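You operate a simulated robot arm through the tools that you are given. There is no shell and no other tool.

You run a simulated two-armed robot. Do the job below in one go: nothing can be reset, and whatever is moved stays where it is left.

TASK
Wipe under the red dish, then set the white lidded cup on it.
Fine: the ring stain, with the brown cloth; dish on the stone tray meanwhile; dish and cloth go back. What is to be rubbed or washed off counts as gone when no trace of it is left.

It is judged by the outcome, as a careful person would: the job done as asked, and still so three seconds after it is handed in. It fails if anything else is knocked over, pushed out of place, dropped, spilled or broken. Flat cloth is picked up by pressing the open fingertips on it (5 to 10 N) and closing them slowly along it; thin cloth reads only 2 to 8 mm in the jaws.

THE ROBOT
Two 7-joint arms with fingered hands on one trunk that stands fixed in place. Base frame: the origin is at the foot of the trunk, x ahead of it, y to its left, z up. Readings come in cm, degrees, newtons and seconds.
The left shoulder is at [11.7, 18.7, 102.9], the right one opposite. With the tool pointing down near the work surface each hand reaches from about 48 to 86 cm from the base axis, measured 20 degrees to its own side. Payload 3.6 kg a hand.
The tool frame of a hand sits at the grasp point between the pads (the TCP): z along the fingers, y along the line on which they close. The tips reach 2.6 cm beyond it. The gripper opens to 8.8 cm. The gripper's body begins 3 cm behind the TCP. The gripper is a hand of 3 fingers: y runs from the thumb to the fingers, the wrist lies at [-1.7, -9.8, -16.4] in the tool frame, and closing takes about 1.5 s.
Orientation is told as [roll, pitch, yaw] about the base's x, y, z axes, in that order, counted from this pose: with the fingers straight down and the wrist toward the robot, the tool's x, y and z point along [0, 1, 0], [1, 0, 0] and [0, 0, -1] of the base frame.

THE INTERFACE
- The arms move only by the tool arm_command. It takes "left_motion", "right_motion" or both (then of equal length, played together; a hand with none holds still); each is a list of rows, each a list of 7 numbers: the shift along the tool's x, y, z in m, then the turn, a rotation vector about the tool's x, y, z in degrees, then the gripper command, from -1 (fully open) to 1 (shut), values between in proportion. In form: [[dx, dy, dz, rx, ry, rz, grip], ...]. A call has 1 to 20 rows; each row shifts and turns the commanded pose from where the row before left it, along the tool's axes as they then stand. Rows are played at 5 a second. More than 5 cm and 8.6 degrees between two rows, or a gripper value outside its range, and nothing of the call is played. Where a pose cannot be reached the arm comes as near as it can. A force on the tool above 40 N (or 10 N above the force at the start of the call, whichever is more), or a blocked arm, ends the call early, and 0.2 s more pass. Each finger travels about 15.3 cm/s and halts on what it meets, pressing with about 25 N; the grip force reading is that of the motor and also rises with nothing between the fingers. The clock runs only during rows and for 0.2 s after the last one: add rows that do not move to give the fingers time. It gives the time, the measured TCP pose, the force on the tool (base axes), the opening and the grip force at its end, in the units of the frame above (readings bear some noise), with the torque about the TCP (base axes, N m) and any sound that the robot's microphone picked up.
- Cameras (640 x 400 px; columns grow to the right, rows downward): "scene" is now at [25.48, -3.85, 97.81]; the picture's right is [-0.47, -0.88, 0.00], its down [0.18, -0.10, -0.98] and it looks along [0.86, -0.46, 0.20] (base axes); focal length 214 px, centre (320, 200). "left" rides on the left gripper at [-5.6, -8, -10.2] in its tool frame; the picture's right is [-0.73, -0.32, 0.60], its down [0.62, -0.67, 0.41] and it looks along [0.27, 0.68, 0.69] (tool axes); focal length 247 px, centre (320, 200). "right" rides on the right gripper at [5.6, -8, -10.2] in its tool frame; the picture's right is [-0.73, 0.32, -0.60], its down [-0.62, -0.67, 0.41] and it looks along [-0.27, 0.68, 0.69] (tool axes); focal length 247 px, centre (320, 200). There is no depth. A picture from a camera that has moved, and an enlarged one, comes with that camera's place and axes in the base frame and with its lens.
- get_image(camera): a new picture of that camera. It takes no simulated time.
- lift_body(by): slides the trunk up (or, below 0, down) by that many cm; the arms and the scene camera ride with it, the base frame stays. It gives what a move gives, with no picture.
- hand_shape(shape, hand): the hand has 3 fingers and takes this shape, open, in about a second: jaw (thumb against the fingers, like two jaws); tri (thumb and two fingers); tip (a fingertip pinch); poke (one finger out to press); point (the index stretched); flat (the hand flat); cup (the hand cupped); fist (a fist). The gripper value then closes the fingers along that shape, each until it touches; the sizes above hold for jaw. It gives what a move gives, with no picture.
- pan_tilt(pan, tilt): turns the head with the scene camera to pan (to the left, within 60 degrees either way) and tilt (down, from -29 to 69), counted from straight ahead of the robot. It gives what a move gives.
- close_up(camera, box): a new picture of the part [left, top, right, bottom] of that camera's present view, enlarged. It takes no simulated time.
- finish_job(): hands the job in; it is judged then, once.

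Places have to be worked out from the pictures, the camera data and where the tool is seen. Open the grippers and draw the arms clear of the work before you hand the job in, unless the task says otherwise.

The tools are called after "Emit:" as a command line: name --argument value ..., lists and objects as JSON in quotes. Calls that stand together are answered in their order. arm_command: Moves the arms, as the interface text tells. Its arguments: {"type":"object","properties":{"left_motion":{"type":"array","items":{"type":"array","items":{"type":"number"}}},"right_motion":{"type":"array","items":{"type":"array","items":{"type":"number"}}}},"required":[]} The other tools are called the same way: lift_body (by) slides the trunk up or down; hand_shape (shape, hand) gives the hand a shape; pan_tilt (pan, tilt) turns the head that bears the scene camera; get_image (camera) takes a picture; close_up (camera, box) takes an enlarged picture of a part of a camera's view; finish_job () hands the job in.

At the start:

```text
time_s: 0.0
left_tcp_pos: [48.96, -6.19, 121.86]
left_tool_rot: [0.0, 0.1, 0.0]
left_wrist_force: [-0.1, 0.5, -0.8]
left_moment: [-0.06, 0.0, 0.01]
left_gripper_width: 8.78
left_grasp_force: 0.0
left_shape: jaw
right_tcp_pos: [36.52, -40.01, 110.83]
right_tool_rot: [0.0, 0.0, 0.1]
right_wrist_force: [-0.5, 0.4, 0.2]
right_moment: [0.0, -0.01, -0.01]
right_gripper_width: 8.75
right_grasp_force: 0.1
right_shape: jaw
trunk travel left (down, up): [-17.5, 58.2]
head pan, tilt: [-28.0, -11.8]
```

scene: 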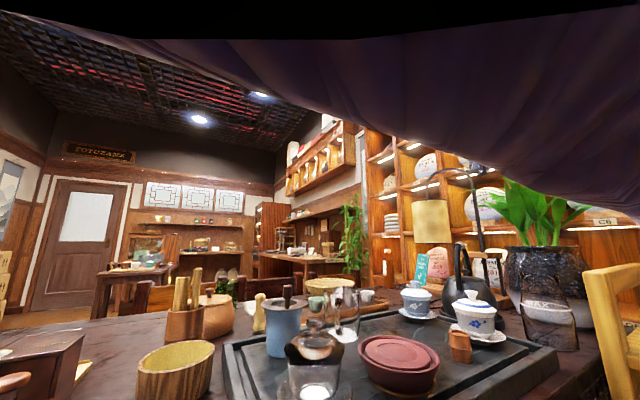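
right: 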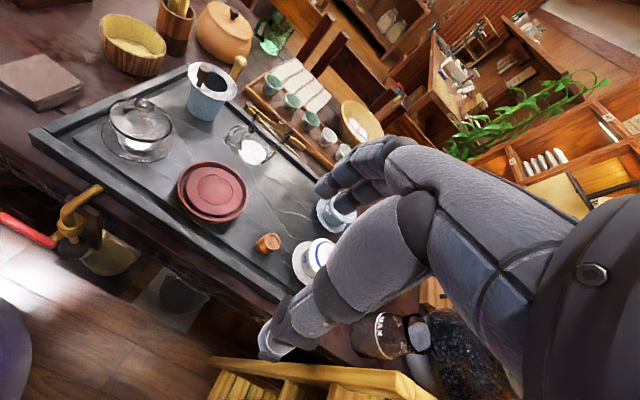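
left: 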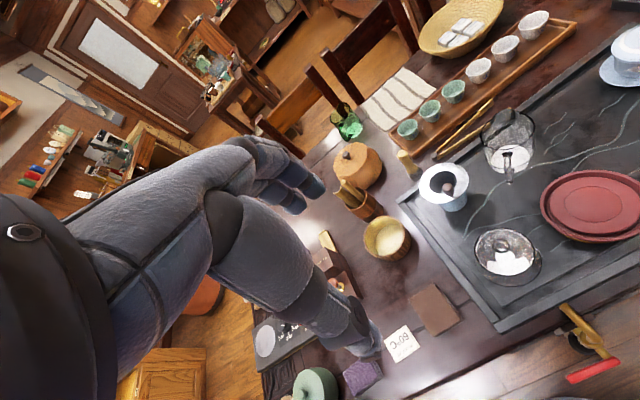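

The pictures show a dark stone tea tray with a red dish, glass gaiwan, white cups, and a table to the left with a brown flat thing. I'll tilt the head down to see the work area properly.

Emit:
pan_tilt --pan -15 --tilt 35

```text
time_s: 1.1
left_tcp_pos: [48.96, -6.27, 121.85]
left_tool_rot: [-0.1, 0.1, 0.1]
left_wrist_force: [0.7, 0.4, 0.3]
left_moment: [0.01, -0.01, 0.0]
left_gripper_width: 8.77
left_grasp_force: 0.0
left_shape: jaw
right_tcp_pos: [36.46, -40.01, 110.99]
right_tool_rot: [0.0, 0.0, 0.3]
right_wrist_force: [-0.1, -0.4, -0.9]
right_moment: [-0.01, -0.02, 0.01]
right_gripper_width: 8.75
right_grasp_force: 0.1
right_shape: jaw
trunk travel left (down, up): [-17.5, 58.2]
head pan, tilt: [-15.0, 35.0]
```

The head has turned; now I take the new scene picture.

Emit:
get_image --camera "scene"

Emit:
get_image --camera "left"

Emit:
get_image --camera "right"

```text
taken
camera scene: at [26.65, -2.24, 90.42], right [-0.26, -0.97, 0.0], down [-0.55, 0.15, -0.82], along [0.79, -0.21, -0.57], focal length 214 px, centre (320, 200)
```

scene: 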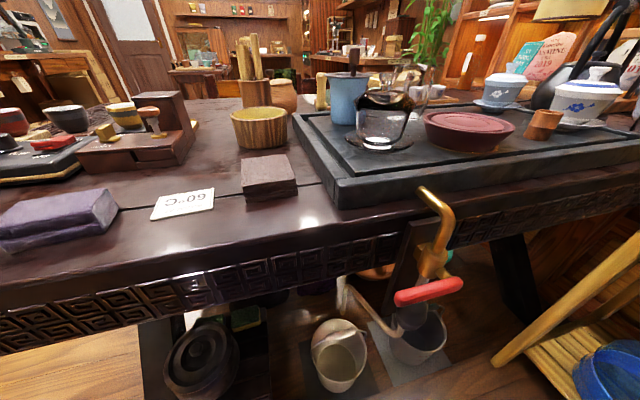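

```text
taken
camera left: at [40.95, -11.91, 132.1], right [-0.32, -0.73, -0.6], down [-0.67, 0.62, -0.41], along [0.67, 0.27, -0.69], focal length 247 px, centre (320, 200)
```

left: 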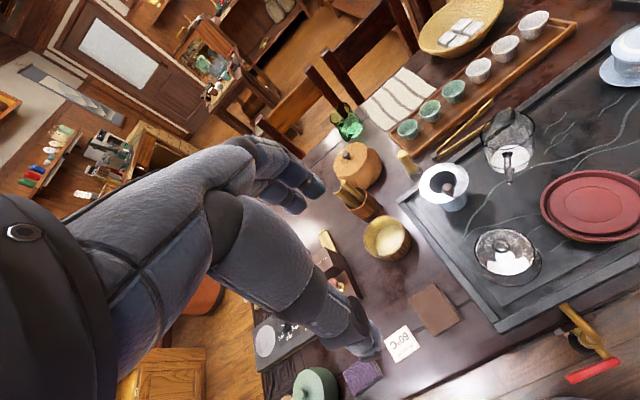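

```text
taken
camera right: at [28.43, -34.21, 121.04], right [0.32, -0.73, 0.6], down [-0.66, -0.62, -0.41], along [0.68, -0.27, -0.69], focal length 247 px, centre (320, 200)
```

right: 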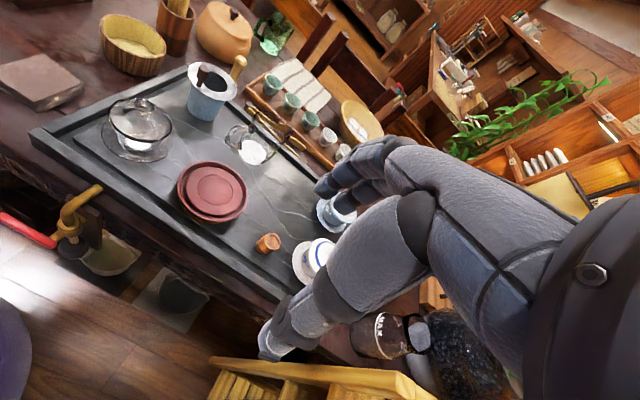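

The red object on the stone tray may be one candidate; there are also things at the left. I enlarge parts to identify the dish, the cloth and the lidded cup.

Emit:
close_up --camera "scene" --box '[0, 60, 320, 260]'

Emit:
close_up --camera "scene" --box '[320, 40, 640, 240]'

Emit:
pan_tilt --pan 25 --tilt 35

Emit:
get_image --camera "scene"

```text
2.00 times, centred on (160, 160) of scene
camera zoom: at [26.65, -2.24, 90.42], right [-0.26, -0.97, 0.0], down [-0.55, 0.15, -0.82], along [0.79, -0.21, -0.57], focal length 429 px, centre (640, 280)
```

zoom: 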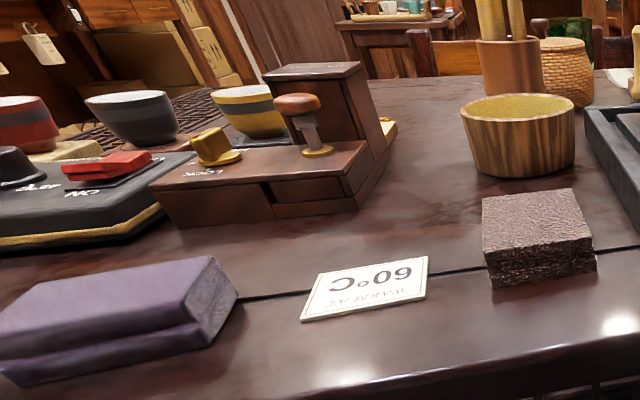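

```text
2.00 times, centred on (480, 140) of scene
camera zoom: at [26.65, -2.24, 90.42], right [-0.26, -0.97, 0.0], down [-0.55, 0.15, -0.82], along [0.79, -0.21, -0.57], focal length 429 px, centre (0, 320)
```

zoom: 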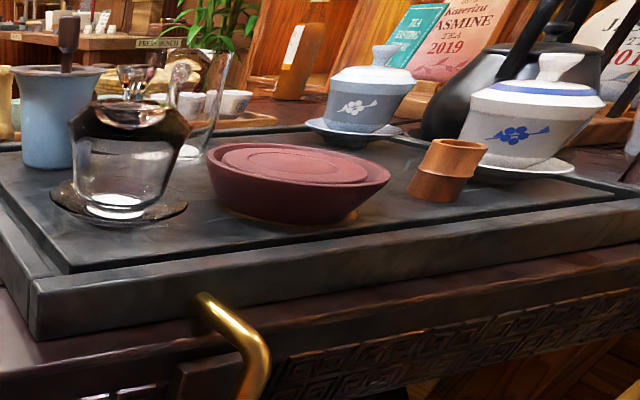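

```text
time_s: 2.2
left_tcp_pos: [48.86, -6.22, 121.88]
left_tool_rot: [0.1, 0.1, 0.0]
left_wrist_force: [-0.4, 0.0, -0.3]
left_moment: [0.01, -0.01, -0.04]
left_gripper_width: 8.77
left_grasp_force: 0.1
left_shape: jaw
right_tcp_pos: [36.49, -39.92, 110.92]
right_tool_rot: [0.0, 0.0, 0.1]
right_wrist_force: [-0.4, -0.2, 0.2]
right_moment: [-0.02, 0.03, -0.02]
right_gripper_width: 8.77
right_grasp_force: 0.1
right_shape: jaw
trunk travel left (down, up): [-17.5, 58.2]
head pan, tilt: [25.0, 35.0]
```

```text
taken
camera scene: at [26.13, 3.76, 90.41], right [0.42, -0.91, 0.0], down [-0.52, -0.24, -0.82], along [0.74, 0.35, -0.57], focal length 214 px, centre (320, 200)
```

scene: 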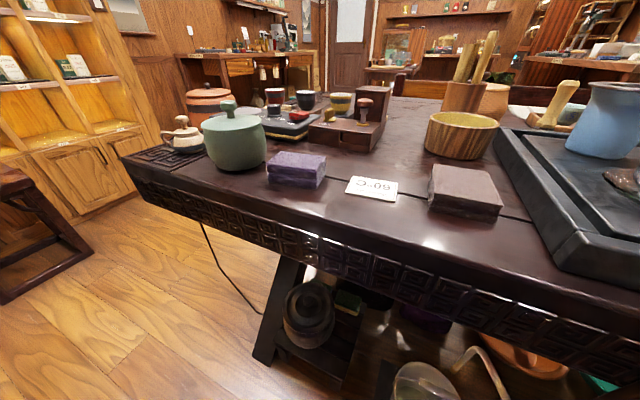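

The brown folded cloth sits left of the tray at about [52..60, -2, 76], the red dish near [52, -31, 82]. I enlarge the dish, white lidded cup and cloth in the hand cameras.

Emit:
close_up --camera "right" --box '[90, 80, 410, 280]'

Emit:
close_up --camera "left" --box '[400, 100, 640, 250]'

Emit:
close_up --camera "left" --box '[340, 240, 580, 390]'

Emit:
pan_tilt --pan -55 --tilt 30

Emit:
get_image --camera "scene"

```text
2.00 times, centred on (250, 180) of right
camera zoom: at [28.43, -34.21, 121.04], right [0.32, -0.73, 0.6], down [-0.66, -0.62, -0.41], along [0.68, -0.27, -0.69], focal length 494 px, centre (460, 240)
```

zoom: 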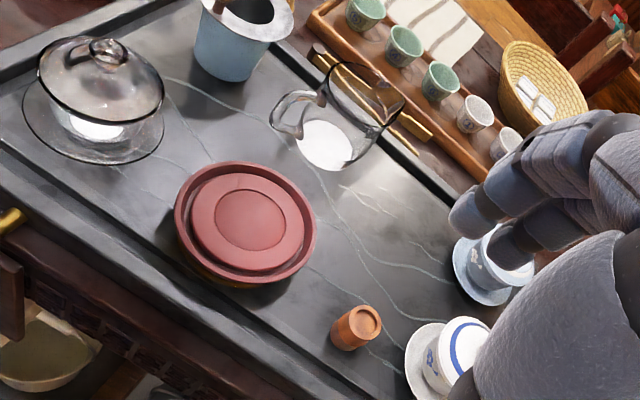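

```text
2.67 times, centred on (520, 175) of left
camera zoom: at [40.95, -11.91, 132.1], right [-0.32, -0.73, -0.6], down [-0.67, 0.62, -0.41], along [0.67, 0.27, -0.69], focal length 659 px, centre (-213, 267)
```

zoom: 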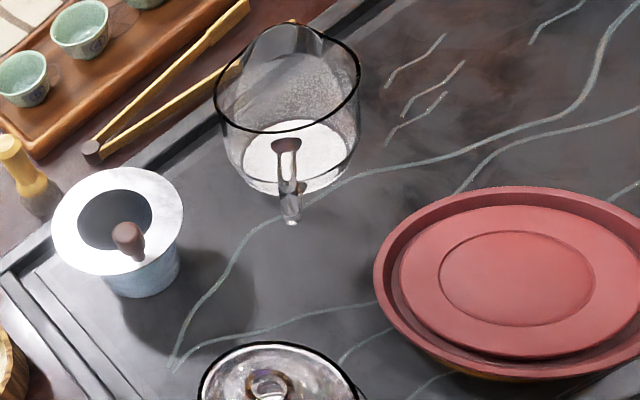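

```text
2.67 times, centred on (460, 315) of left
camera zoom: at [40.95, -11.91, 132.1], right [-0.32, -0.73, -0.6], down [-0.67, 0.62, -0.41], along [0.67, 0.27, -0.69], focal length 659 px, centre (-53, -107)
```

zoom: 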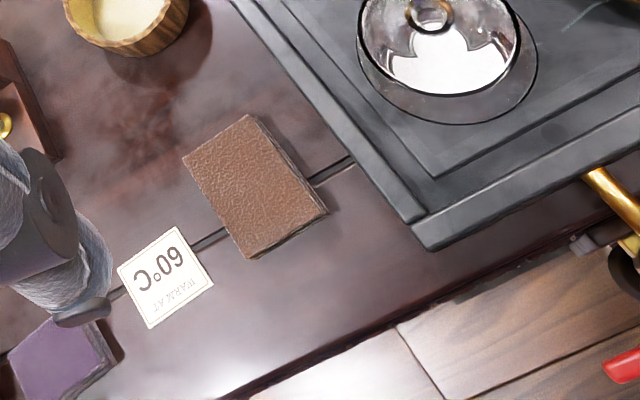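

```text
time_s: 3.7
left_tcp_pos: [48.9, -6.19, 121.95]
left_tool_rot: [0.1, -0.1, 0.1]
left_wrist_force: [-0.3, -0.7, -0.2]
left_moment: [0.0, 0.01, -0.04]
left_gripper_width: 8.76
left_grasp_force: 0.0
left_shape: jaw
right_tcp_pos: [36.33, -39.99, 110.91]
right_tool_rot: [0.0, -0.1, 0.1]
right_wrist_force: [-0.1, 0.8, -0.3]
right_moment: [0.02, -0.03, -0.01]
right_gripper_width: 8.76
right_grasp_force: 0.0
right_shape: jaw
trunk travel left (down, up): [-17.5, 58.2]
head pan, tilt: [-55.0, 30.0]
```

```text
taken
camera scene: at [23.34, -7.36, 91.19], right [-0.82, -0.57, 0.0], down [-0.29, 0.41, -0.87], along [0.5, -0.71, -0.5], focal length 214 px, centre (320, 200)
```

scene: 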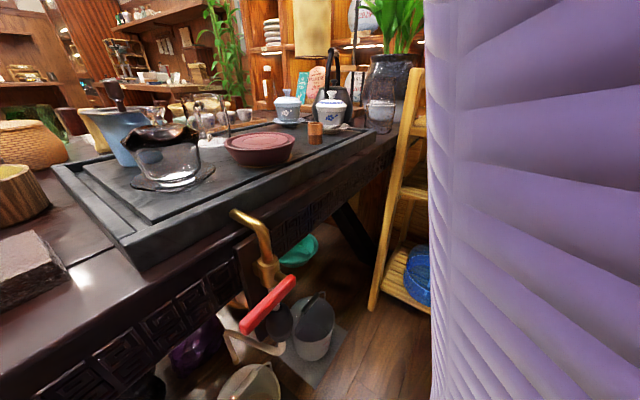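

The red dish has a rim and a raised centre disc; the white gaiwan with a saucer stands at the right end of the tray. I raise the trunk to get a better overview from above.

Emit:
lift_body --by 25

Emit:
pan_tilt --pan -30 --tilt 45

Emit:
get_image --camera "scene"

Emit:
get_image --camera "right"

```text
time_s: 6.3
left_tcp_pos: [48.92, -6.24, 146.87]
left_tool_rot: [0.1, 0.0, 0.2]
left_wrist_force: [-0.2, 0.0, 1.1]
left_moment: [0.02, -0.03, -0.03]
left_gripper_width: 8.75
left_grasp_force: 0.0
left_shape: jaw
right_tcp_pos: [36.51, -40.03, 136.03]
right_tool_rot: [-0.1, 0.2, 0.2]
right_wrist_force: [-1.0, -0.2, 0.2]
right_moment: [0.01, 0.02, 0.02]
right_gripper_width: 8.73
right_grasp_force: 0.0
right_shape: jaw
trunk travel left (down, up): [-42.5, 33.2]
head pan, tilt: [-55.0, 30.0]
```

```text
time_s: 7.2
left_tcp_pos: [48.78, -6.29, 146.84]
left_tool_rot: [0.0, 0.0, 0.1]
left_wrist_force: [-0.2, 0.1, 0.2]
left_moment: [-0.01, 0.01, 0.0]
left_gripper_width: 8.78
left_grasp_force: 0.0
left_shape: jaw
right_tcp_pos: [36.38, -39.98, 136.06]
right_tool_rot: [0.0, -0.1, 0.0]
right_wrist_force: [-0.3, -0.1, 0.6]
right_moment: [-0.06, 0.04, 0.01]
right_gripper_width: 8.78
right_grasp_force: 0.0
right_shape: jaw
trunk travel left (down, up): [-42.5, 33.2]
head pan, tilt: [-30.0, 45.0]
```

```text
taken
camera scene: at [21.23, -4.04, 116.02], right [-0.5, -0.87, 0.0], down [-0.61, 0.35, -0.71], along [0.61, -0.35, -0.71], focal length 214 px, centre (320, 200)
```

scene: 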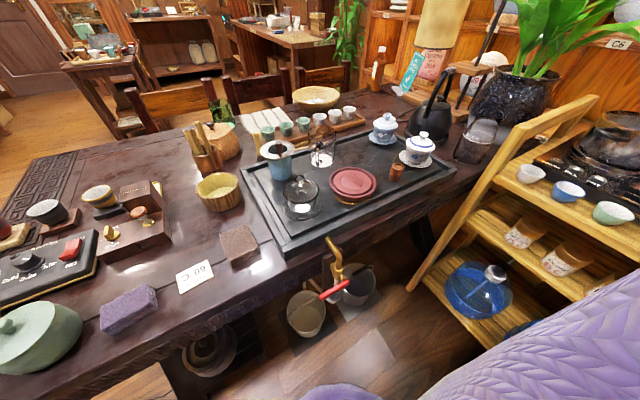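

```text
taken
camera right: at [28.42, -34.22, 146.05], right [0.32, -0.73, 0.6], down [-0.66, -0.62, -0.41], along [0.68, -0.27, -0.69], focal length 247 px, centre (320, 200)
```

right: 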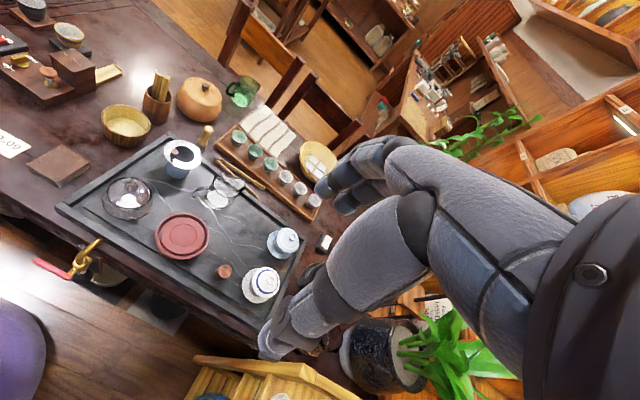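

Now the whole table is in view. I enlarge the tray from the scene and the right camera to measure things.

Emit:
close_up --camera "scene" --box '[230, 90, 470, 240]'

Emit:
close_up --camera "right" --box '[50, 130, 330, 305]'

Emit:
close_up --camera "scene" --box '[380, 110, 460, 190]'

Emit:
close_up --camera "right" --box '[200, 210, 328, 290]'

```text
2.67 times, centred on (350, 165) of scene
camera zoom: at [21.23, -4.04, 116.02], right [-0.5, -0.87, 0.0], down [-0.61, 0.35, -0.71], along [0.61, -0.35, -0.71], focal length 572 px, centre (240, 293)
```

zoom: 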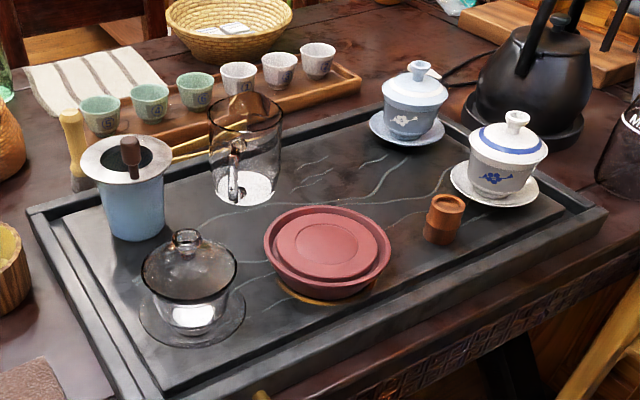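

```text
2.29 times, centred on (190, 218) of right
camera zoom: at [28.42, -34.22, 146.05], right [0.32, -0.73, 0.6], down [-0.66, -0.62, -0.41], along [0.68, -0.27, -0.69], focal length 564 px, centre (617, 160)
```

zoom: 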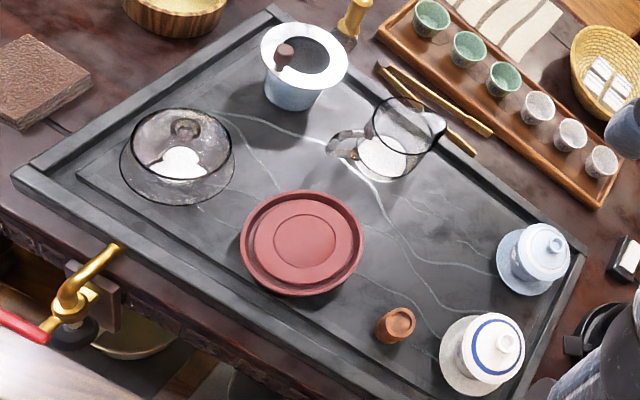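

```text
5.00 times, centred on (420, 150) of scene
camera zoom: at [21.23, -4.04, 116.02], right [-0.5, -0.87, 0.0], down [-0.61, 0.35, -0.71], along [0.61, -0.35, -0.71], focal length 1072 px, centre (-180, 450)
```

zoom: 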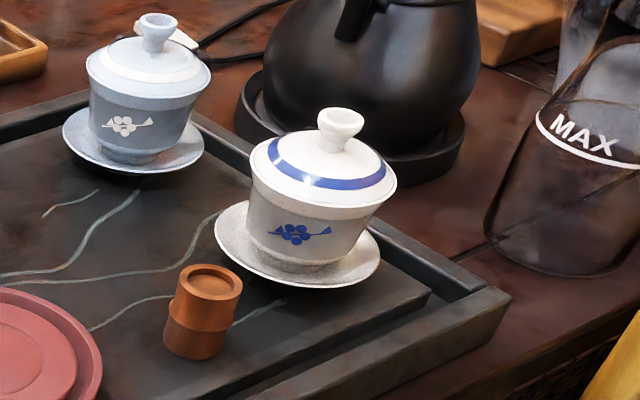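

```text
5.00 times, centred on (264, 250) of right
camera zoom: at [28.42, -34.22, 146.05], right [0.32, -0.73, 0.6], down [-0.66, -0.62, -0.41], along [0.68, -0.27, -0.69], focal length 1235 px, centre (600, -50)
```

zoom: 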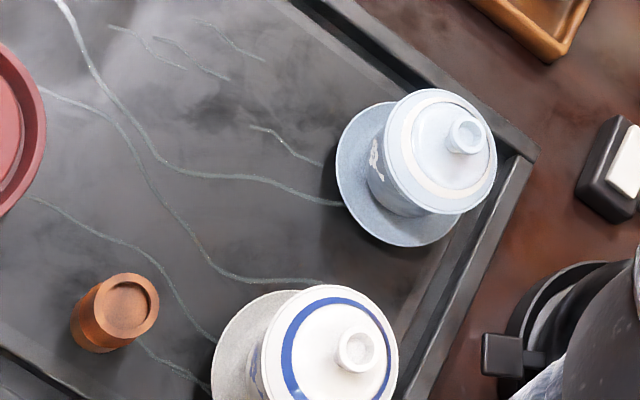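

The tray spans about x 44.5–76.5, y −9 to −62, rim z≈78; dish rim centre is about [52.3, −31.4, 81.6], diameter about 11.8; white gaiwan about [54.9, −57.7], rim diameter about 8.6. I check what openings the other hand shapes give, using the idle left hand.

Emit:
hand_shape --hand "left" --shape "tri"

Emit:
get_image --camera "left"

Emit:
hand_shape --hand "left" --shape "cup"

Emit:
get_image --camera "left"

Emit:
hand_shape --hand "left" --shape "tip"

Emit:
get_image --camera "left"

Emit:
hand_shape --hand "left" --shape "flat"

Emit:
get_image --camera "left"

```text
time_s: 8.1
left_tcp_pos: [48.87, -6.25, 146.79]
left_tool_rot: [0.0, -0.1, 0.1]
left_wrist_force: [0.8, 0.5, -0.7]
left_moment: [-0.02, -0.02, 0.0]
left_gripper_width: 8.76
left_grasp_force: 0.1
left_shape: tri
right_tcp_pos: [36.46, -39.94, 135.88]
right_tool_rot: [0.0, 0.0, 0.2]
right_wrist_force: [0.9, 0.5, 0.6]
right_moment: [-0.01, -0.05, 0.0]
right_gripper_width: 8.77
right_grasp_force: 0.1
right_shape: jaw
trunk travel left (down, up): [-42.5, 33.2]
head pan, tilt: [-30.0, 45.0]
```

```text
taken
camera left: at [40.94, -11.91, 157.1], right [-0.32, -0.73, -0.6], down [-0.67, 0.62, -0.41], along [0.67, 0.27, -0.69], focal length 247 px, centre (320, 200)
```

left: 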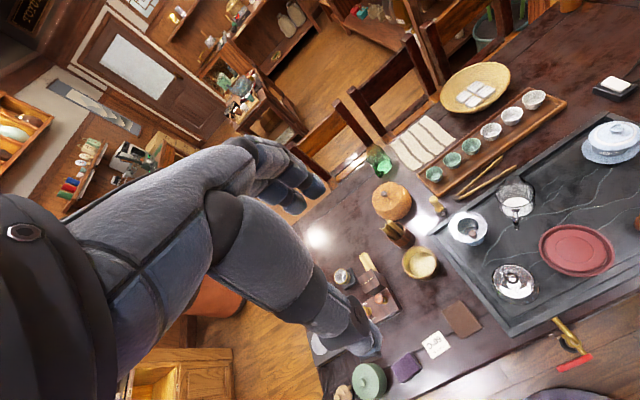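

```text
time_s: 9.0
left_tcp_pos: [48.89, -6.24, 146.77]
left_tool_rot: [0.0, 0.1, 0.1]
left_wrist_force: [-0.2, 0.2, 0.8]
left_moment: [0.02, 0.0, 0.02]
left_gripper_width: 5.95
left_grasp_force: 0.0
left_shape: cup
right_tcp_pos: [36.53, -40.08, 135.87]
right_tool_rot: [0.0, 0.0, 0.1]
right_wrist_force: [1.6, 1.0, 0.1]
right_moment: [0.0, 0.01, 0.02]
right_gripper_width: 8.76
right_grasp_force: 0.2
right_shape: jaw
trunk travel left (down, up): [-42.5, 33.2]
head pan, tilt: [-30.0, 45.0]
```

```text
taken
camera left: at [40.95, -11.91, 157.1], right [-0.32, -0.73, -0.6], down [-0.67, 0.62, -0.41], along [0.67, 0.27, -0.69], focal length 247 px, centre (320, 200)
```

left: 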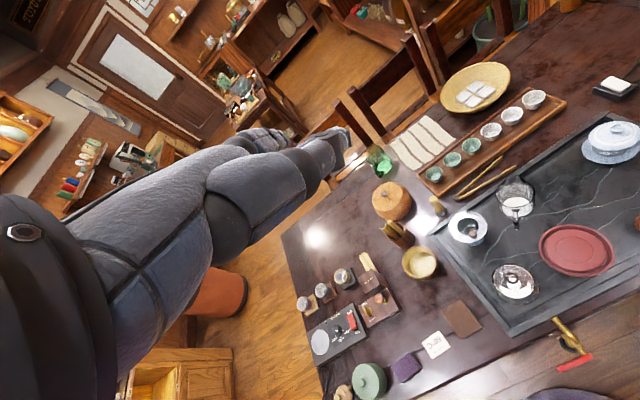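

```text
time_s: 9.9
left_tcp_pos: [48.88, -6.25, 146.83]
left_tool_rot: [-0.1, 0.0, 0.1]
left_wrist_force: [-0.1, -0.1, 0.2]
left_moment: [0.0, 0.02, 0.02]
left_gripper_width: 8.79
left_grasp_force: 0.1
left_shape: tip
right_tcp_pos: [36.49, -40.0, 135.89]
right_tool_rot: [-0.1, -0.1, 0.1]
right_wrist_force: [-0.4, 0.3, 0.2]
right_moment: [-0.03, 0.03, 0.0]
right_gripper_width: 8.78
right_grasp_force: 0.0
right_shape: jaw
trunk travel left (down, up): [-42.5, 33.2]
head pan, tilt: [-30.0, 45.0]
```

```text
taken
camera left: at [40.95, -11.91, 157.1], right [-0.32, -0.73, -0.6], down [-0.67, 0.62, -0.41], along [0.67, 0.27, -0.69], focal length 247 px, centre (320, 200)
```

left: 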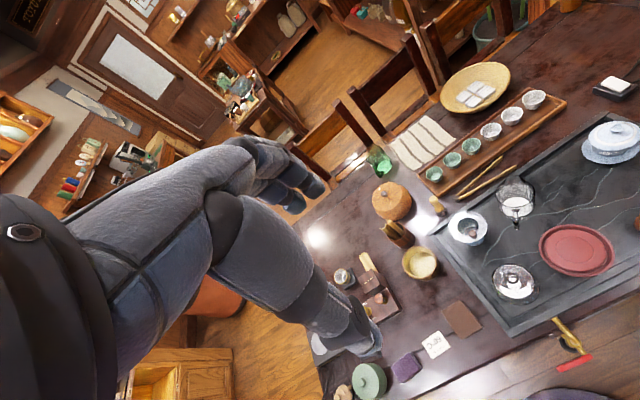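

```text
time_s: 10.8
left_tcp_pos: [48.87, -6.34, 146.85]
left_tool_rot: [0.1, 0.1, 0.1]
left_wrist_force: [0.4, -0.4, -0.6]
left_moment: [-0.02, 0.04, 0.0]
left_gripper_width: 8.26
left_grasp_force: 0.1
left_shape: flat
right_tcp_pos: [36.38, -39.97, 135.99]
right_tool_rot: [0.0, 0.0, 0.1]
right_wrist_force: [0.3, 0.0, 0.3]
right_moment: [0.0, -0.03, 0.03]
right_gripper_width: 8.78
right_grasp_force: 0.2
right_shape: jaw
trunk travel left (down, up): [-42.5, 33.2]
head pan, tilt: [-30.0, 45.0]
```

```text
taken
camera left: at [40.94, -11.91, 157.1], right [-0.32, -0.73, -0.6], down [-0.67, 0.62, -0.41], along [0.67, 0.27, -0.69], focal length 247 px, centre (320, 200)
```

left: 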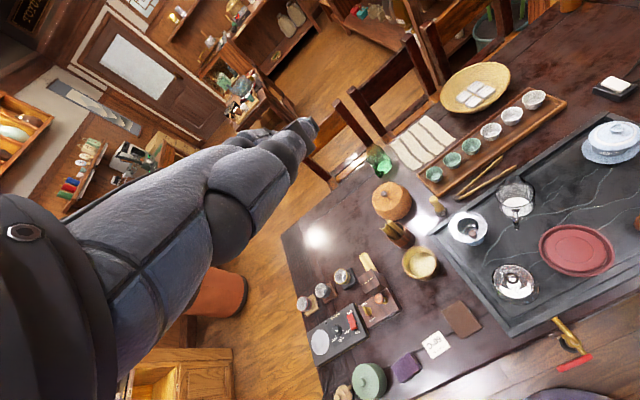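

All shapes open to at most 8.8 cm. I put the left hand back to jaw, lower the trunk partly, then bring the right hand nearer to view the dish.

Emit:
hand_shape --hand "left" --shape "jaw"

Emit:
lift_body --by -10

Emit:
arm_command --right_motion '[[0.0122, 0.0085, 0.035, 0, 0, 0, -1], [0.0122, 0.0085, 0.035, 0, 0, 0, -1], [0.0122, 0.0085, 0.035, 0, 0, 0, -1], [0.0122, 0.0085, 0.035, 0, 0, 0, -1], [0.0122, 0.0085, 0.035, 0, 0, 0, -1], [0.0122, 0.0085, 0.035, 0, 0, 0, -1], [0.0122, 0.0085, 0.035, 0, 0, 0, -1], [0.0122, 0.0085, 0.035, 0, 0, 0, -1]]'

Emit:
get_image --camera "right"

Emit:
get_image --camera "scene"

```text
time_s: 11.7
left_tcp_pos: [48.93, -6.27, 146.84]
left_tool_rot: [0.0, 0.0, 0.0]
left_wrist_force: [0.1, 0.5, 0.0]
left_moment: [0.0, 0.02, 0.03]
left_gripper_width: 8.78
left_grasp_force: 0.1
left_shape: jaw
right_tcp_pos: [36.37, -40.11, 135.92]
right_tool_rot: [0.0, 0.0, 0.0]
right_wrist_force: [0.3, 0.4, -0.4]
right_moment: [-0.03, -0.01, 0.01]
right_gripper_width: 8.78
right_grasp_force: 0.1
right_shape: jaw
trunk travel left (down, up): [-42.5, 33.2]
head pan, tilt: [-30.0, 45.0]
```

```text
time_s: 13.0
left_tcp_pos: [48.89, -6.18, 136.88]
left_tool_rot: [0.0, -0.1, 0.0]
left_wrist_force: [0.3, 0.0, -1.1]
left_moment: [-0.02, -0.05, 0.02]
left_gripper_width: 8.75
left_grasp_force: 0.1
left_shape: jaw
right_tcp_pos: [36.37, -40.1, 125.93]
right_tool_rot: [0.1, 0.1, 0.1]
right_wrist_force: [0.0, 0.0, 0.1]
right_moment: [0.01, 0.06, 0.03]
right_gripper_width: 8.76
right_grasp_force: 0.0
right_shape: jaw
trunk travel left (down, up): [-32.5, 43.2]
head pan, tilt: [-30.0, 45.0]
```

```text
time_s: 14.8
left_tcp_pos: [48.98, -6.23, 136.78]
left_tool_rot: [0.0, 0.1, 0.1]
left_wrist_force: [0.3, -0.5, 0.4]
left_moment: [-0.02, 0.01, 0.01]
left_gripper_width: 8.77
left_grasp_force: 0.0
left_shape: jaw
right_tcp_pos: [43.24, -30.11, 97.93]
right_tool_rot: [0.1, 0.0, 0.2]
right_wrist_force: [1.0, 0.3, -1.1]
right_moment: [0.01, 0.03, 0.0]
right_gripper_width: 8.77
right_grasp_force: 0.1
right_shape: jaw
trunk travel left (down, up): [-32.5, 43.2]
head pan, tilt: [-30.0, 45.0]
```

```text
taken
camera right: at [35.25, -24.36, 107.99], right [0.32, -0.73, 0.6], down [-0.66, -0.62, -0.41], along [0.68, -0.27, -0.69], focal length 247 px, centre (320, 200)
```

right: 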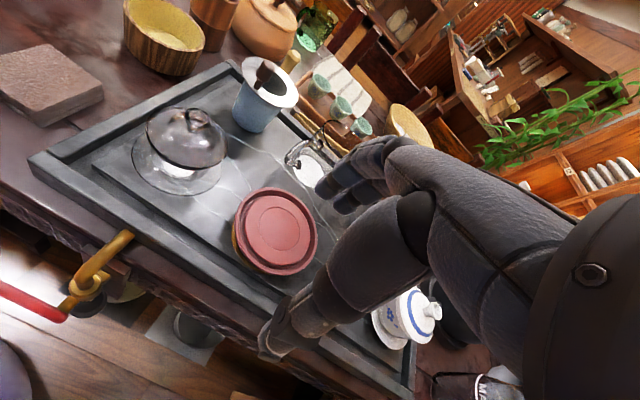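

```text
taken
camera scene: at [22.53, -4.03, 105.31], right [-0.5, -0.87, 0.0], down [-0.61, 0.35, -0.71], along [0.61, -0.35, -0.71], focal length 214 px, centre (320, 200)
```

scene: 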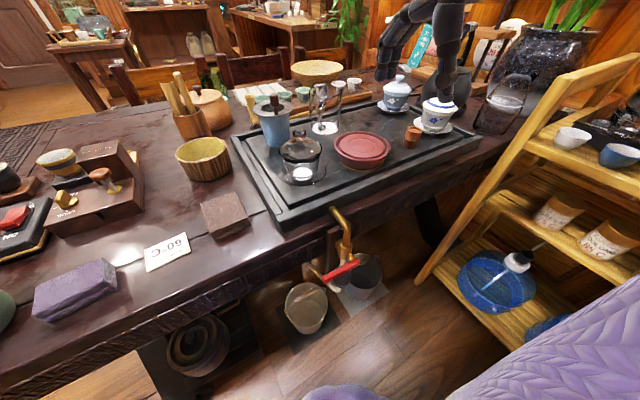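

The dish is clear of the hand in the right view. I enlarge it to see rim, groove and stain.

Emit:
close_up --camera "right" --box '[210, 165, 338, 285]'

Emit:
close_up --camera "scene" --box '[270, 90, 470, 215]'

Emit:
close_up --camera "scene" --box '[320, 115, 410, 180]'

Emit:
close_up --camera "scene" --box '[395, 85, 475, 150]'

```text
3.33 times, centred on (274, 225) of right
camera zoom: at [35.25, -24.36, 107.99], right [0.32, -0.73, 0.6], down [-0.66, -0.62, -0.41], along [0.68, -0.27, -0.69], focal length 823 px, centre (473, 117)
```

zoom: 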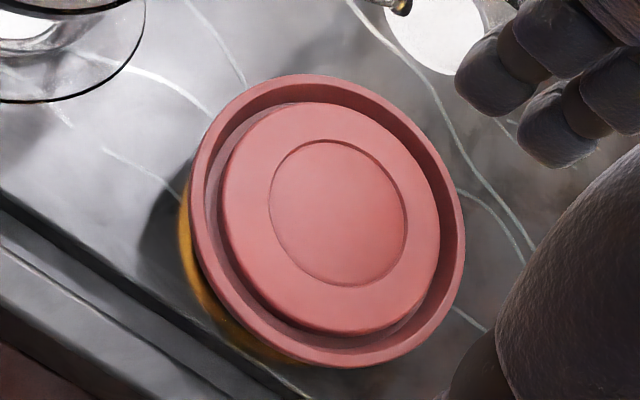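

```text
3.20 times, centred on (370, 152) of scene
camera zoom: at [22.53, -4.03, 105.31], right [-0.5, -0.87, 0.0], down [-0.61, 0.35, -0.71], along [0.61, -0.35, -0.71], focal length 686 px, centre (160, 352)
```

zoom: 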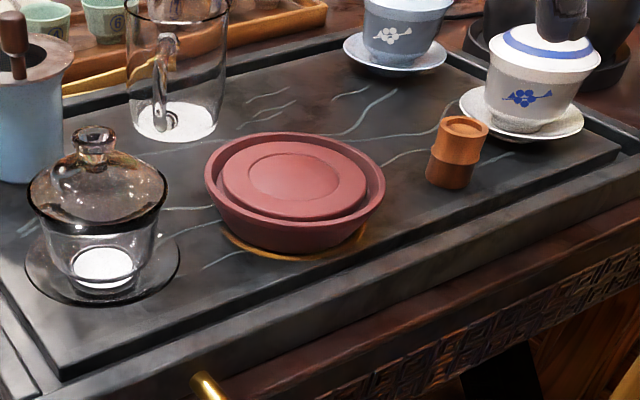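

```text
6.15 times, centred on (365, 148) of scene
camera zoom: at [22.53, -4.03, 105.31], right [-0.5, -0.87, 0.0], down [-0.61, 0.35, -0.71], along [0.61, -0.35, -0.71], focal length 1320 px, centre (43, 523)
```

zoom: 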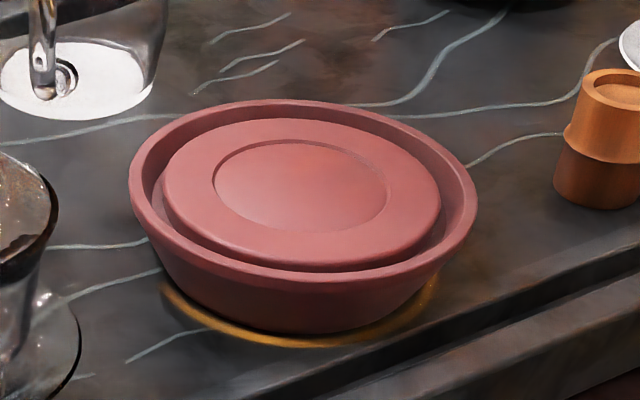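

```text
6.15 times, centred on (435, 118) of scene
camera zoom: at [22.53, -4.03, 105.31], right [-0.5, -0.87, 0.0], down [-0.61, 0.35, -0.71], along [0.61, -0.35, -0.71], focal length 1320 px, centre (-388, 708)
```

zoom: 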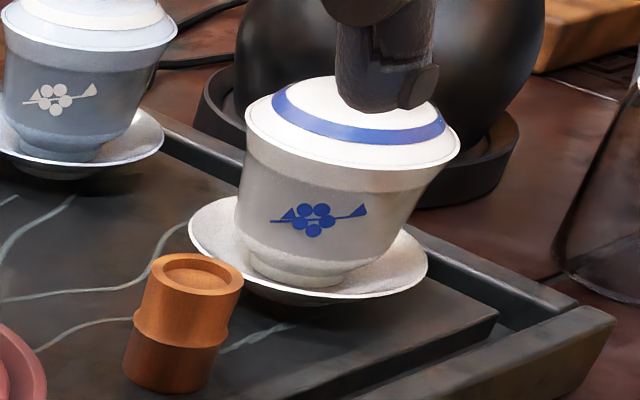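

The dish has a narrow groove (~0.65 cm), so it can't be pinched by the rim with 1 cm fingers; sliding it by a two-finger cradle is the likely way. Next I look closely at the white gaiwan with the right camera.

Emit:
arm_command --right_motion '[[-0.042, -0.001, 0.007, 0, 0, 0, -1], [-0.042, -0.001, 0.007, 0, 0, 0, -1], [-0.042, -0.001, 0.007, 0, 0, 0, -1], [-0.042, -0.001, 0.007, 0, 0, 0, -1], [-0.042, -0.001, 0.007, 0, 0, 0, -1], [-0.04, -0.001, 0.007, 0, 0, 0, -1]]'

Emit:
get_image --camera "right"

Emit:
get_image --camera "scene"

```text
time_s: 16.2
left_tcp_pos: [48.91, -6.31, 136.93]
left_tool_rot: [0.1, 0.0, 0.2]
left_wrist_force: [-0.2, 0.0, -0.3]
left_moment: [0.02, -0.01, 0.0]
left_gripper_width: 8.78
left_grasp_force: 0.0
left_shape: jaw
right_tcp_pos: [42.82, -55.36, 93.68]
right_tool_rot: [0.0, 0.0, 0.0]
right_wrist_force: [-0.8, -0.2, -0.8]
right_moment: [0.03, -0.01, 0.02]
right_gripper_width: 8.77
right_grasp_force: 0.2
right_shape: jaw
trunk travel left (down, up): [-32.5, 43.2]
head pan, tilt: [-30.0, 45.0]
```

```text
taken
camera right: at [34.81, -49.52, 103.85], right [0.32, -0.73, 0.6], down [-0.66, -0.62, -0.41], along [0.68, -0.27, -0.69], focal length 247 px, centre (320, 200)
```

right: 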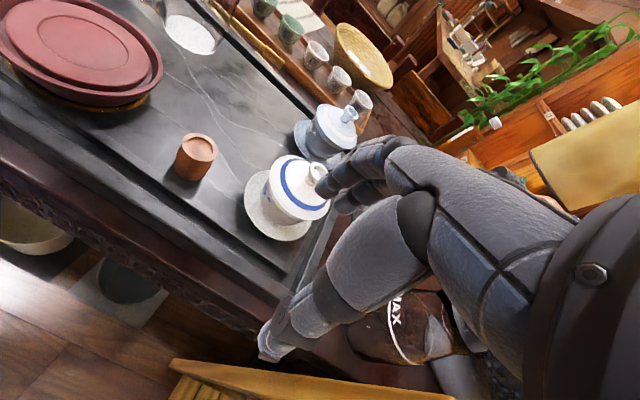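

```text
taken
camera scene: at [22.45, -4.09, 105.33], right [-0.5, -0.87, 0.0], down [-0.61, 0.35, -0.71], along [0.61, -0.35, -0.71], focal length 214 px, centre (320, 200)
```

scene: 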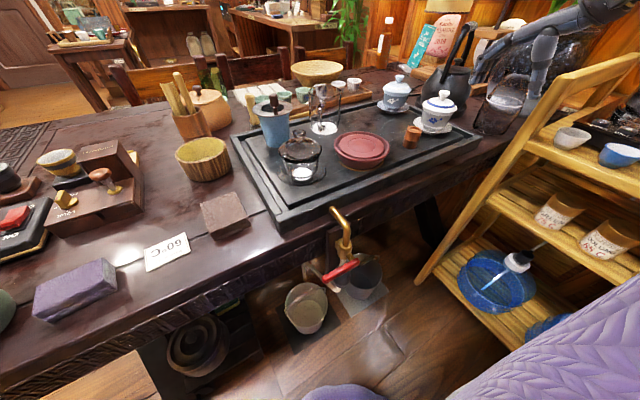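

Emit:
close_up --camera "right" --box '[230, 140, 350, 250]'

Emit:
close_up --camera "scene" --box '[400, 80, 470, 145]'

Emit:
close_up --camera "scene" --box '[450, 0, 640, 120]'

```text
3.64 times, centred on (290, 195) of right
camera zoom: at [34.81, -49.52, 103.85], right [0.32, -0.73, 0.6], down [-0.66, -0.62, -0.41], along [0.68, -0.27, -0.69], focal length 898 px, centre (429, 218)
```

zoom: 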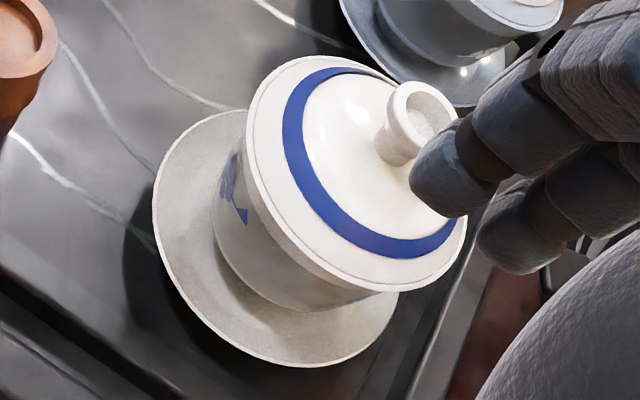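

```text
6.15 times, centred on (435, 112) of scene
camera zoom: at [22.45, -4.09, 105.33], right [-0.5, -0.87, 0.0], down [-0.61, 0.35, -0.71], along [0.61, -0.35, -0.71], focal length 1320 px, centre (-388, 738)
```

zoom: 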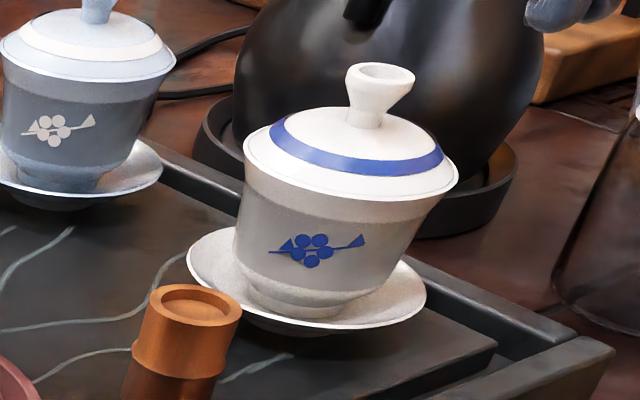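

```text
3.33 times, centred on (545, 60) of scene
camera zoom: at [22.45, -4.09, 105.33], right [-0.5, -0.87, 0.0], down [-0.61, 0.35, -0.71], along [0.61, -0.35, -0.71], focal length 715 px, centre (-430, 667)
```

zoom: 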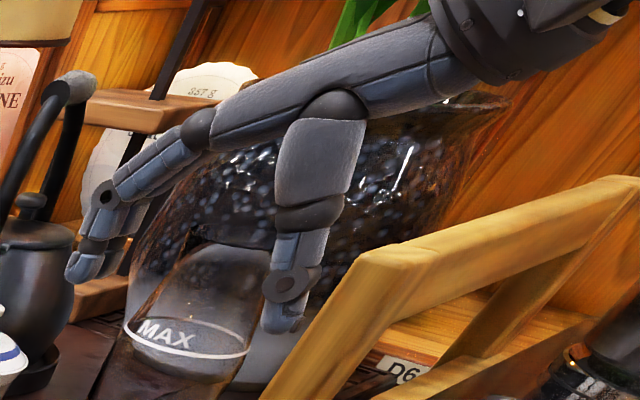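

The newer triangulation puts the slab surface at z≈79.0, dish rim centre [52.35, −31.4, 81.6] (r≈5.9), ring stain centre ≈[52.2, −31.3] r≈4.9, bamboo cup [50.6, −44.2], white gaiwan [52.7, −54.2] with lid ≈7.5 cm wide at z≈85. Free parking space for the dish is around [62, −42]. I move the right hand above the near-left side of the dish, then yaw it −48° with the hand closed.

Emit:
arm_command --right_motion '[[0.043, 0.004, 0, 0, 0, 0, -1], [0.043, 0.004, 0, 0, 0, 0, -1], [0.043, 0.004, 0, 0, 0, 0, -1], [0.043, 0.004, 0, 0, 0, 0, -1], [0.043, 0.004, 0, 0, 0, 0, -1], [0.043, 0.004, 0, 0, 0, 0, -1], [0.043, 0.004, 0, 0, 0, 0, -1], [0, 0, 0, 0, 0, 8, 0], [0, 0, 0, 0, 0, 8, 0], [0, 0, 0, 0, 0, 8, 1], [0, 0, 0, 0, 0, 8, 1], [0, 0, 0, 0, 0, 8, 1], [0, 0, 0, 0, 0, 8, 1], [0, 0, 0, 0, 0, 0, 1], [0, 0, 0, 0, 0, 0, 1]]'

Emit:
get_image --camera "scene"

Emit:
get_image --camera "right"

```text
time_s: 19.4
left_tcp_pos: [48.84, -6.23, 136.88]
left_tool_rot: [0.0, 0.0, 0.1]
left_wrist_force: [0.2, 0.2, -0.2]
left_moment: [0.03, -0.02, 0.01]
left_gripper_width: 8.8
left_grasp_force: 0.1
left_shape: jaw
right_tcp_pos: [45.47, -25.09, 93.74]
right_tool_rot: [-0.1, 0.0, -48.0]
right_wrist_force: [0.7, 1.1, -0.1]
right_moment: [-0.01, 0.03, 0.01]
right_gripper_width: 0.03
right_grasp_force: 25.8
right_shape: jaw
trunk travel left (down, up): [-32.5, 43.2]
head pan, tilt: [-30.0, 45.0]
```

```text
taken
camera scene: at [22.47, -4.02, 105.33], right [-0.5, -0.87, 0.0], down [-0.61, 0.35, -0.71], along [0.61, -0.35, -0.71], focal length 214 px, centre (320, 200)
```

scene: 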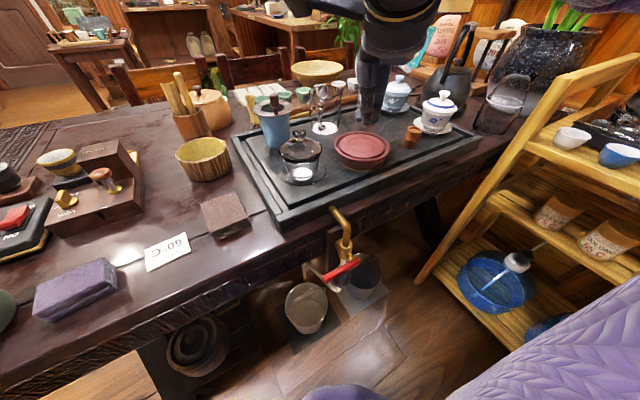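

```text
taken
camera right: at [44.24, -15.24, 103.82], right [-0.33, -0.73, 0.6], down [-0.91, 0.08, -0.41], along [0.25, -0.68, -0.69], focal length 247 px, centre (320, 200)
```

right: 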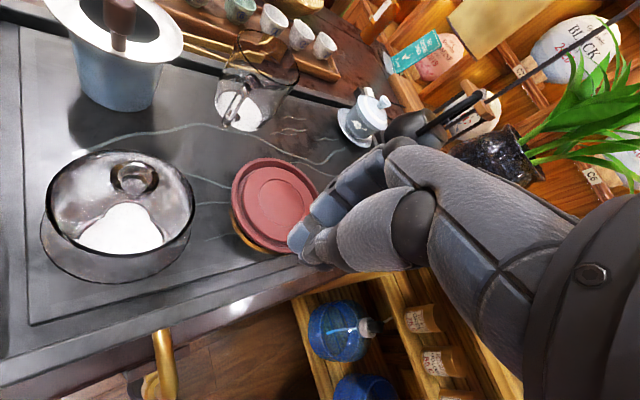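

The closed hand is at [45.5, −25.1, 93.7] with yaw −48°. I enlarge to see the closed finger shape before going down.

Emit:
close_up --camera "scene" --box '[320, 0, 460, 180]'

Emit:
close_up --camera "right" --box '[200, 120, 440, 290]'

```text
2.22 times, centred on (390, 90) of scene
camera zoom: at [22.47, -4.02, 105.33], right [-0.5, -0.87, 0.0], down [-0.61, 0.35, -0.71], along [0.61, -0.35, -0.71], focal length 477 px, centre (164, 444)
```

zoom: 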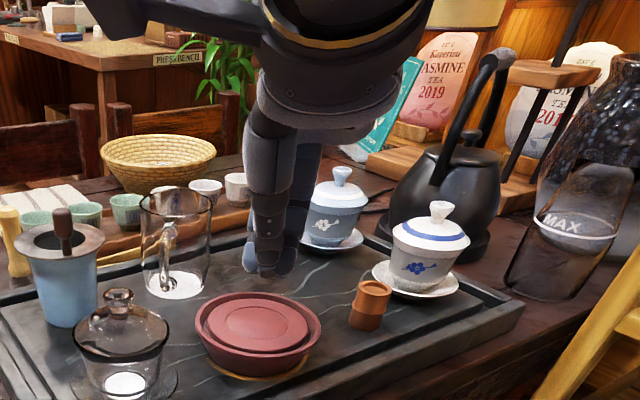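

```text
2.35 times, centred on (320, 205) of right
camera zoom: at [44.24, -15.24, 103.82], right [-0.33, -0.73, 0.6], down [-0.91, 0.08, -0.41], along [0.25, -0.68, -0.69], focal length 581 px, centre (320, 188)
```

zoom: 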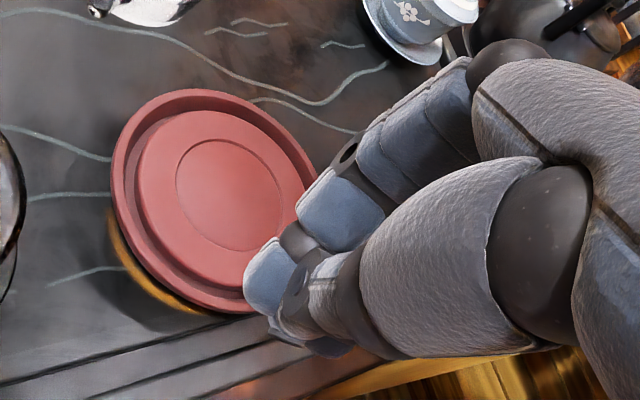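

The finger tips sit 2.6 cm past the TCP, about 2 cm behind the dish rim. I shift sideways 0.9 cm to line up and descend to tips ≈ 0.8 cm above the slab.

Emit:
arm_command --right_motion '[[0.009, 0, 0.03, 0, 0, 0, 1], [0, 0, 0.03, 0, 0, 0, 1], [0, 0, 0.025, 0, 0, 0, 1], [0, 0, 0.015, 0, 0, 0, 1], [0, 0, 0.008, 0, 0, 0, 1], [0, 0, 0.0055, 0, 0, 0, 1], [0, 0, 0, 0, 0, 0, 1]]'

Emit:
get_image --camera "scene"

Emit:
close_up --camera "scene" --box '[270, 80, 430, 200]'

Emit:
get_image --camera "right"

```text
time_s: 21.0
left_tcp_pos: [48.94, -6.19, 136.77]
left_tool_rot: [-0.1, 0.0, 0.1]
left_wrist_force: [-0.5, 0.9, -0.6]
left_moment: [-0.02, -0.01, 0.02]
left_gripper_width: 8.77
left_grasp_force: 0.1
left_shape: jaw
right_tcp_pos: [46.11, -24.57, 82.29]
right_tool_rot: [0.0, 0.0, -47.9]
right_wrist_force: [0.6, 0.8, -0.7]
right_moment: [0.01, 0.0, 0.02]
right_gripper_width: 0.0
right_grasp_force: 24.9
right_shape: jaw
trunk travel left (down, up): [-32.5, 43.2]
head pan, tilt: [-30.0, 45.0]
```

```text
taken
camera scene: at [22.47, -4.02, 105.33], right [-0.5, -0.87, 0.0], down [-0.61, 0.35, -0.71], along [0.61, -0.35, -0.71], focal length 214 px, centre (320, 200)
```

scene: 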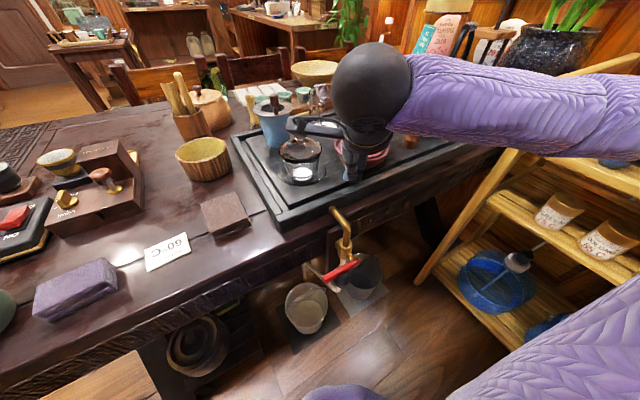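

```text
3.33 times, centred on (350, 140) of scene
camera zoom: at [22.47, -4.02, 105.33], right [-0.5, -0.87, 0.0], down [-0.61, 0.35, -0.71], along [0.61, -0.35, -0.71], focal length 715 px, centre (220, 400)
```

zoom: 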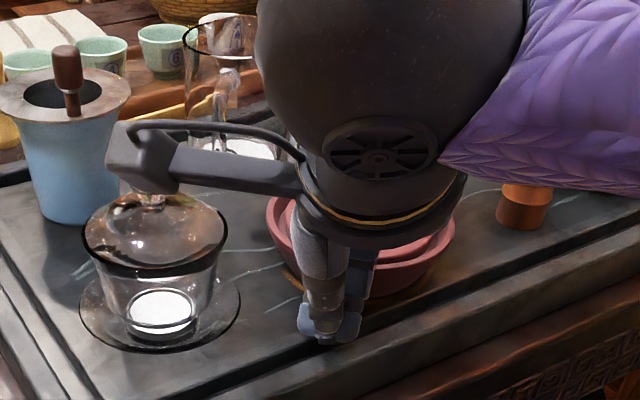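

```text
taken
camera right: at [44.92, -14.68, 92.43], right [-0.33, -0.73, 0.6], down [-0.91, 0.08, -0.41], along [0.25, -0.68, -0.69], focal length 247 px, centre (320, 200)
```

right: 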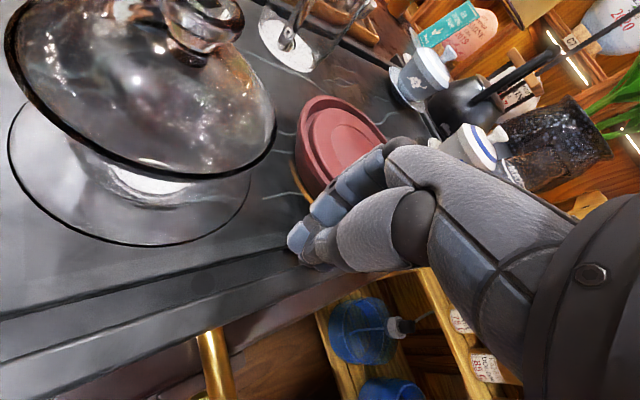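

The hand is in place and clear; the hand camera's bracket will pass about 4 cm beside and above the glass gaiwan's knob. I now push slowly along tool +y, 8 cm first.

Emit:
arm_command --right_motion '[[0, 0.008, 0, 0, 0, 0, 1], [0, 0.008, 0, 0, 0, 0, 1], [0, 0.008, 0, 0, 0, 0, 1], [0, 0.008, 0, 0, 0, 0, 1], [0, 0.008, 0, 0, 0, 0, 1], [0, 0.008, 0, 0, 0, 0, 1], [0, 0.008, 0, 0, 0, 0, 1], [0, 0.008, 0, 0, 0, 0, 1], [0, 0.008, 0, 0, 0, 0, 1], [0, 0.008, 0, 0, 0, 0, 1], [0, 0, 0, 0, 0, 0, 1]]'

Emit:
get_image --camera "right"

Emit:
close_up --camera "scene" --box '[270, 80, 470, 200]'

```text
time_s: 23.4
left_tcp_pos: [48.85, -6.13, 136.91]
left_tool_rot: [0.0, 0.0, 0.1]
left_wrist_force: [0.5, -1.2, 0.6]
left_moment: [-0.02, 0.0, 0.01]
left_gripper_width: 8.78
left_grasp_force: 0.1
left_shape: jaw
right_tcp_pos: [51.41, -30.47, 82.34]
right_tool_rot: [0.0, 0.0, -47.9]
right_wrist_force: [-1.1, 1.0, 1.6]
right_moment: [0.01, -0.02, -0.05]
right_gripper_width: 0.0
right_grasp_force: 24.7
right_shape: jaw
trunk travel left (down, up): [-32.5, 43.2]
head pan, tilt: [-30.0, 45.0]
```

```text
taken
camera right: at [50.23, -20.59, 92.51], right [-0.33, -0.73, 0.6], down [-0.91, 0.08, -0.41], along [0.25, -0.68, -0.69], focal length 247 px, centre (320, 200)
```

right: 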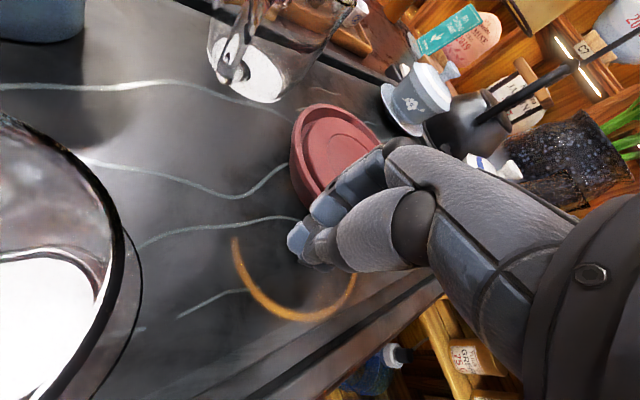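

```text
3.20 times, centred on (370, 140) of scene
camera zoom: at [22.45, -4.01, 105.33], right [-0.5, -0.87, 0.0], down [-0.61, 0.35, -0.71], along [0.61, -0.35, -0.71], focal length 686 px, centre (160, 392)
```

zoom: 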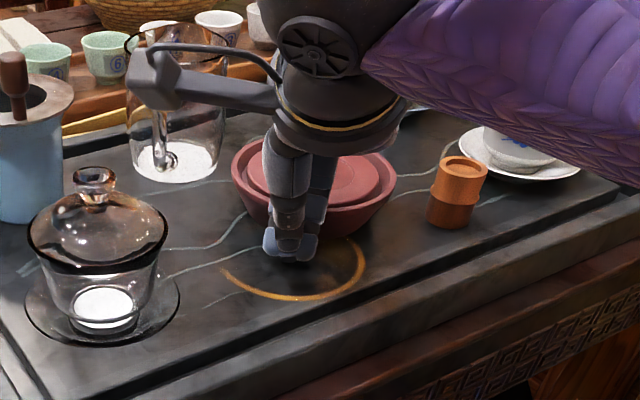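

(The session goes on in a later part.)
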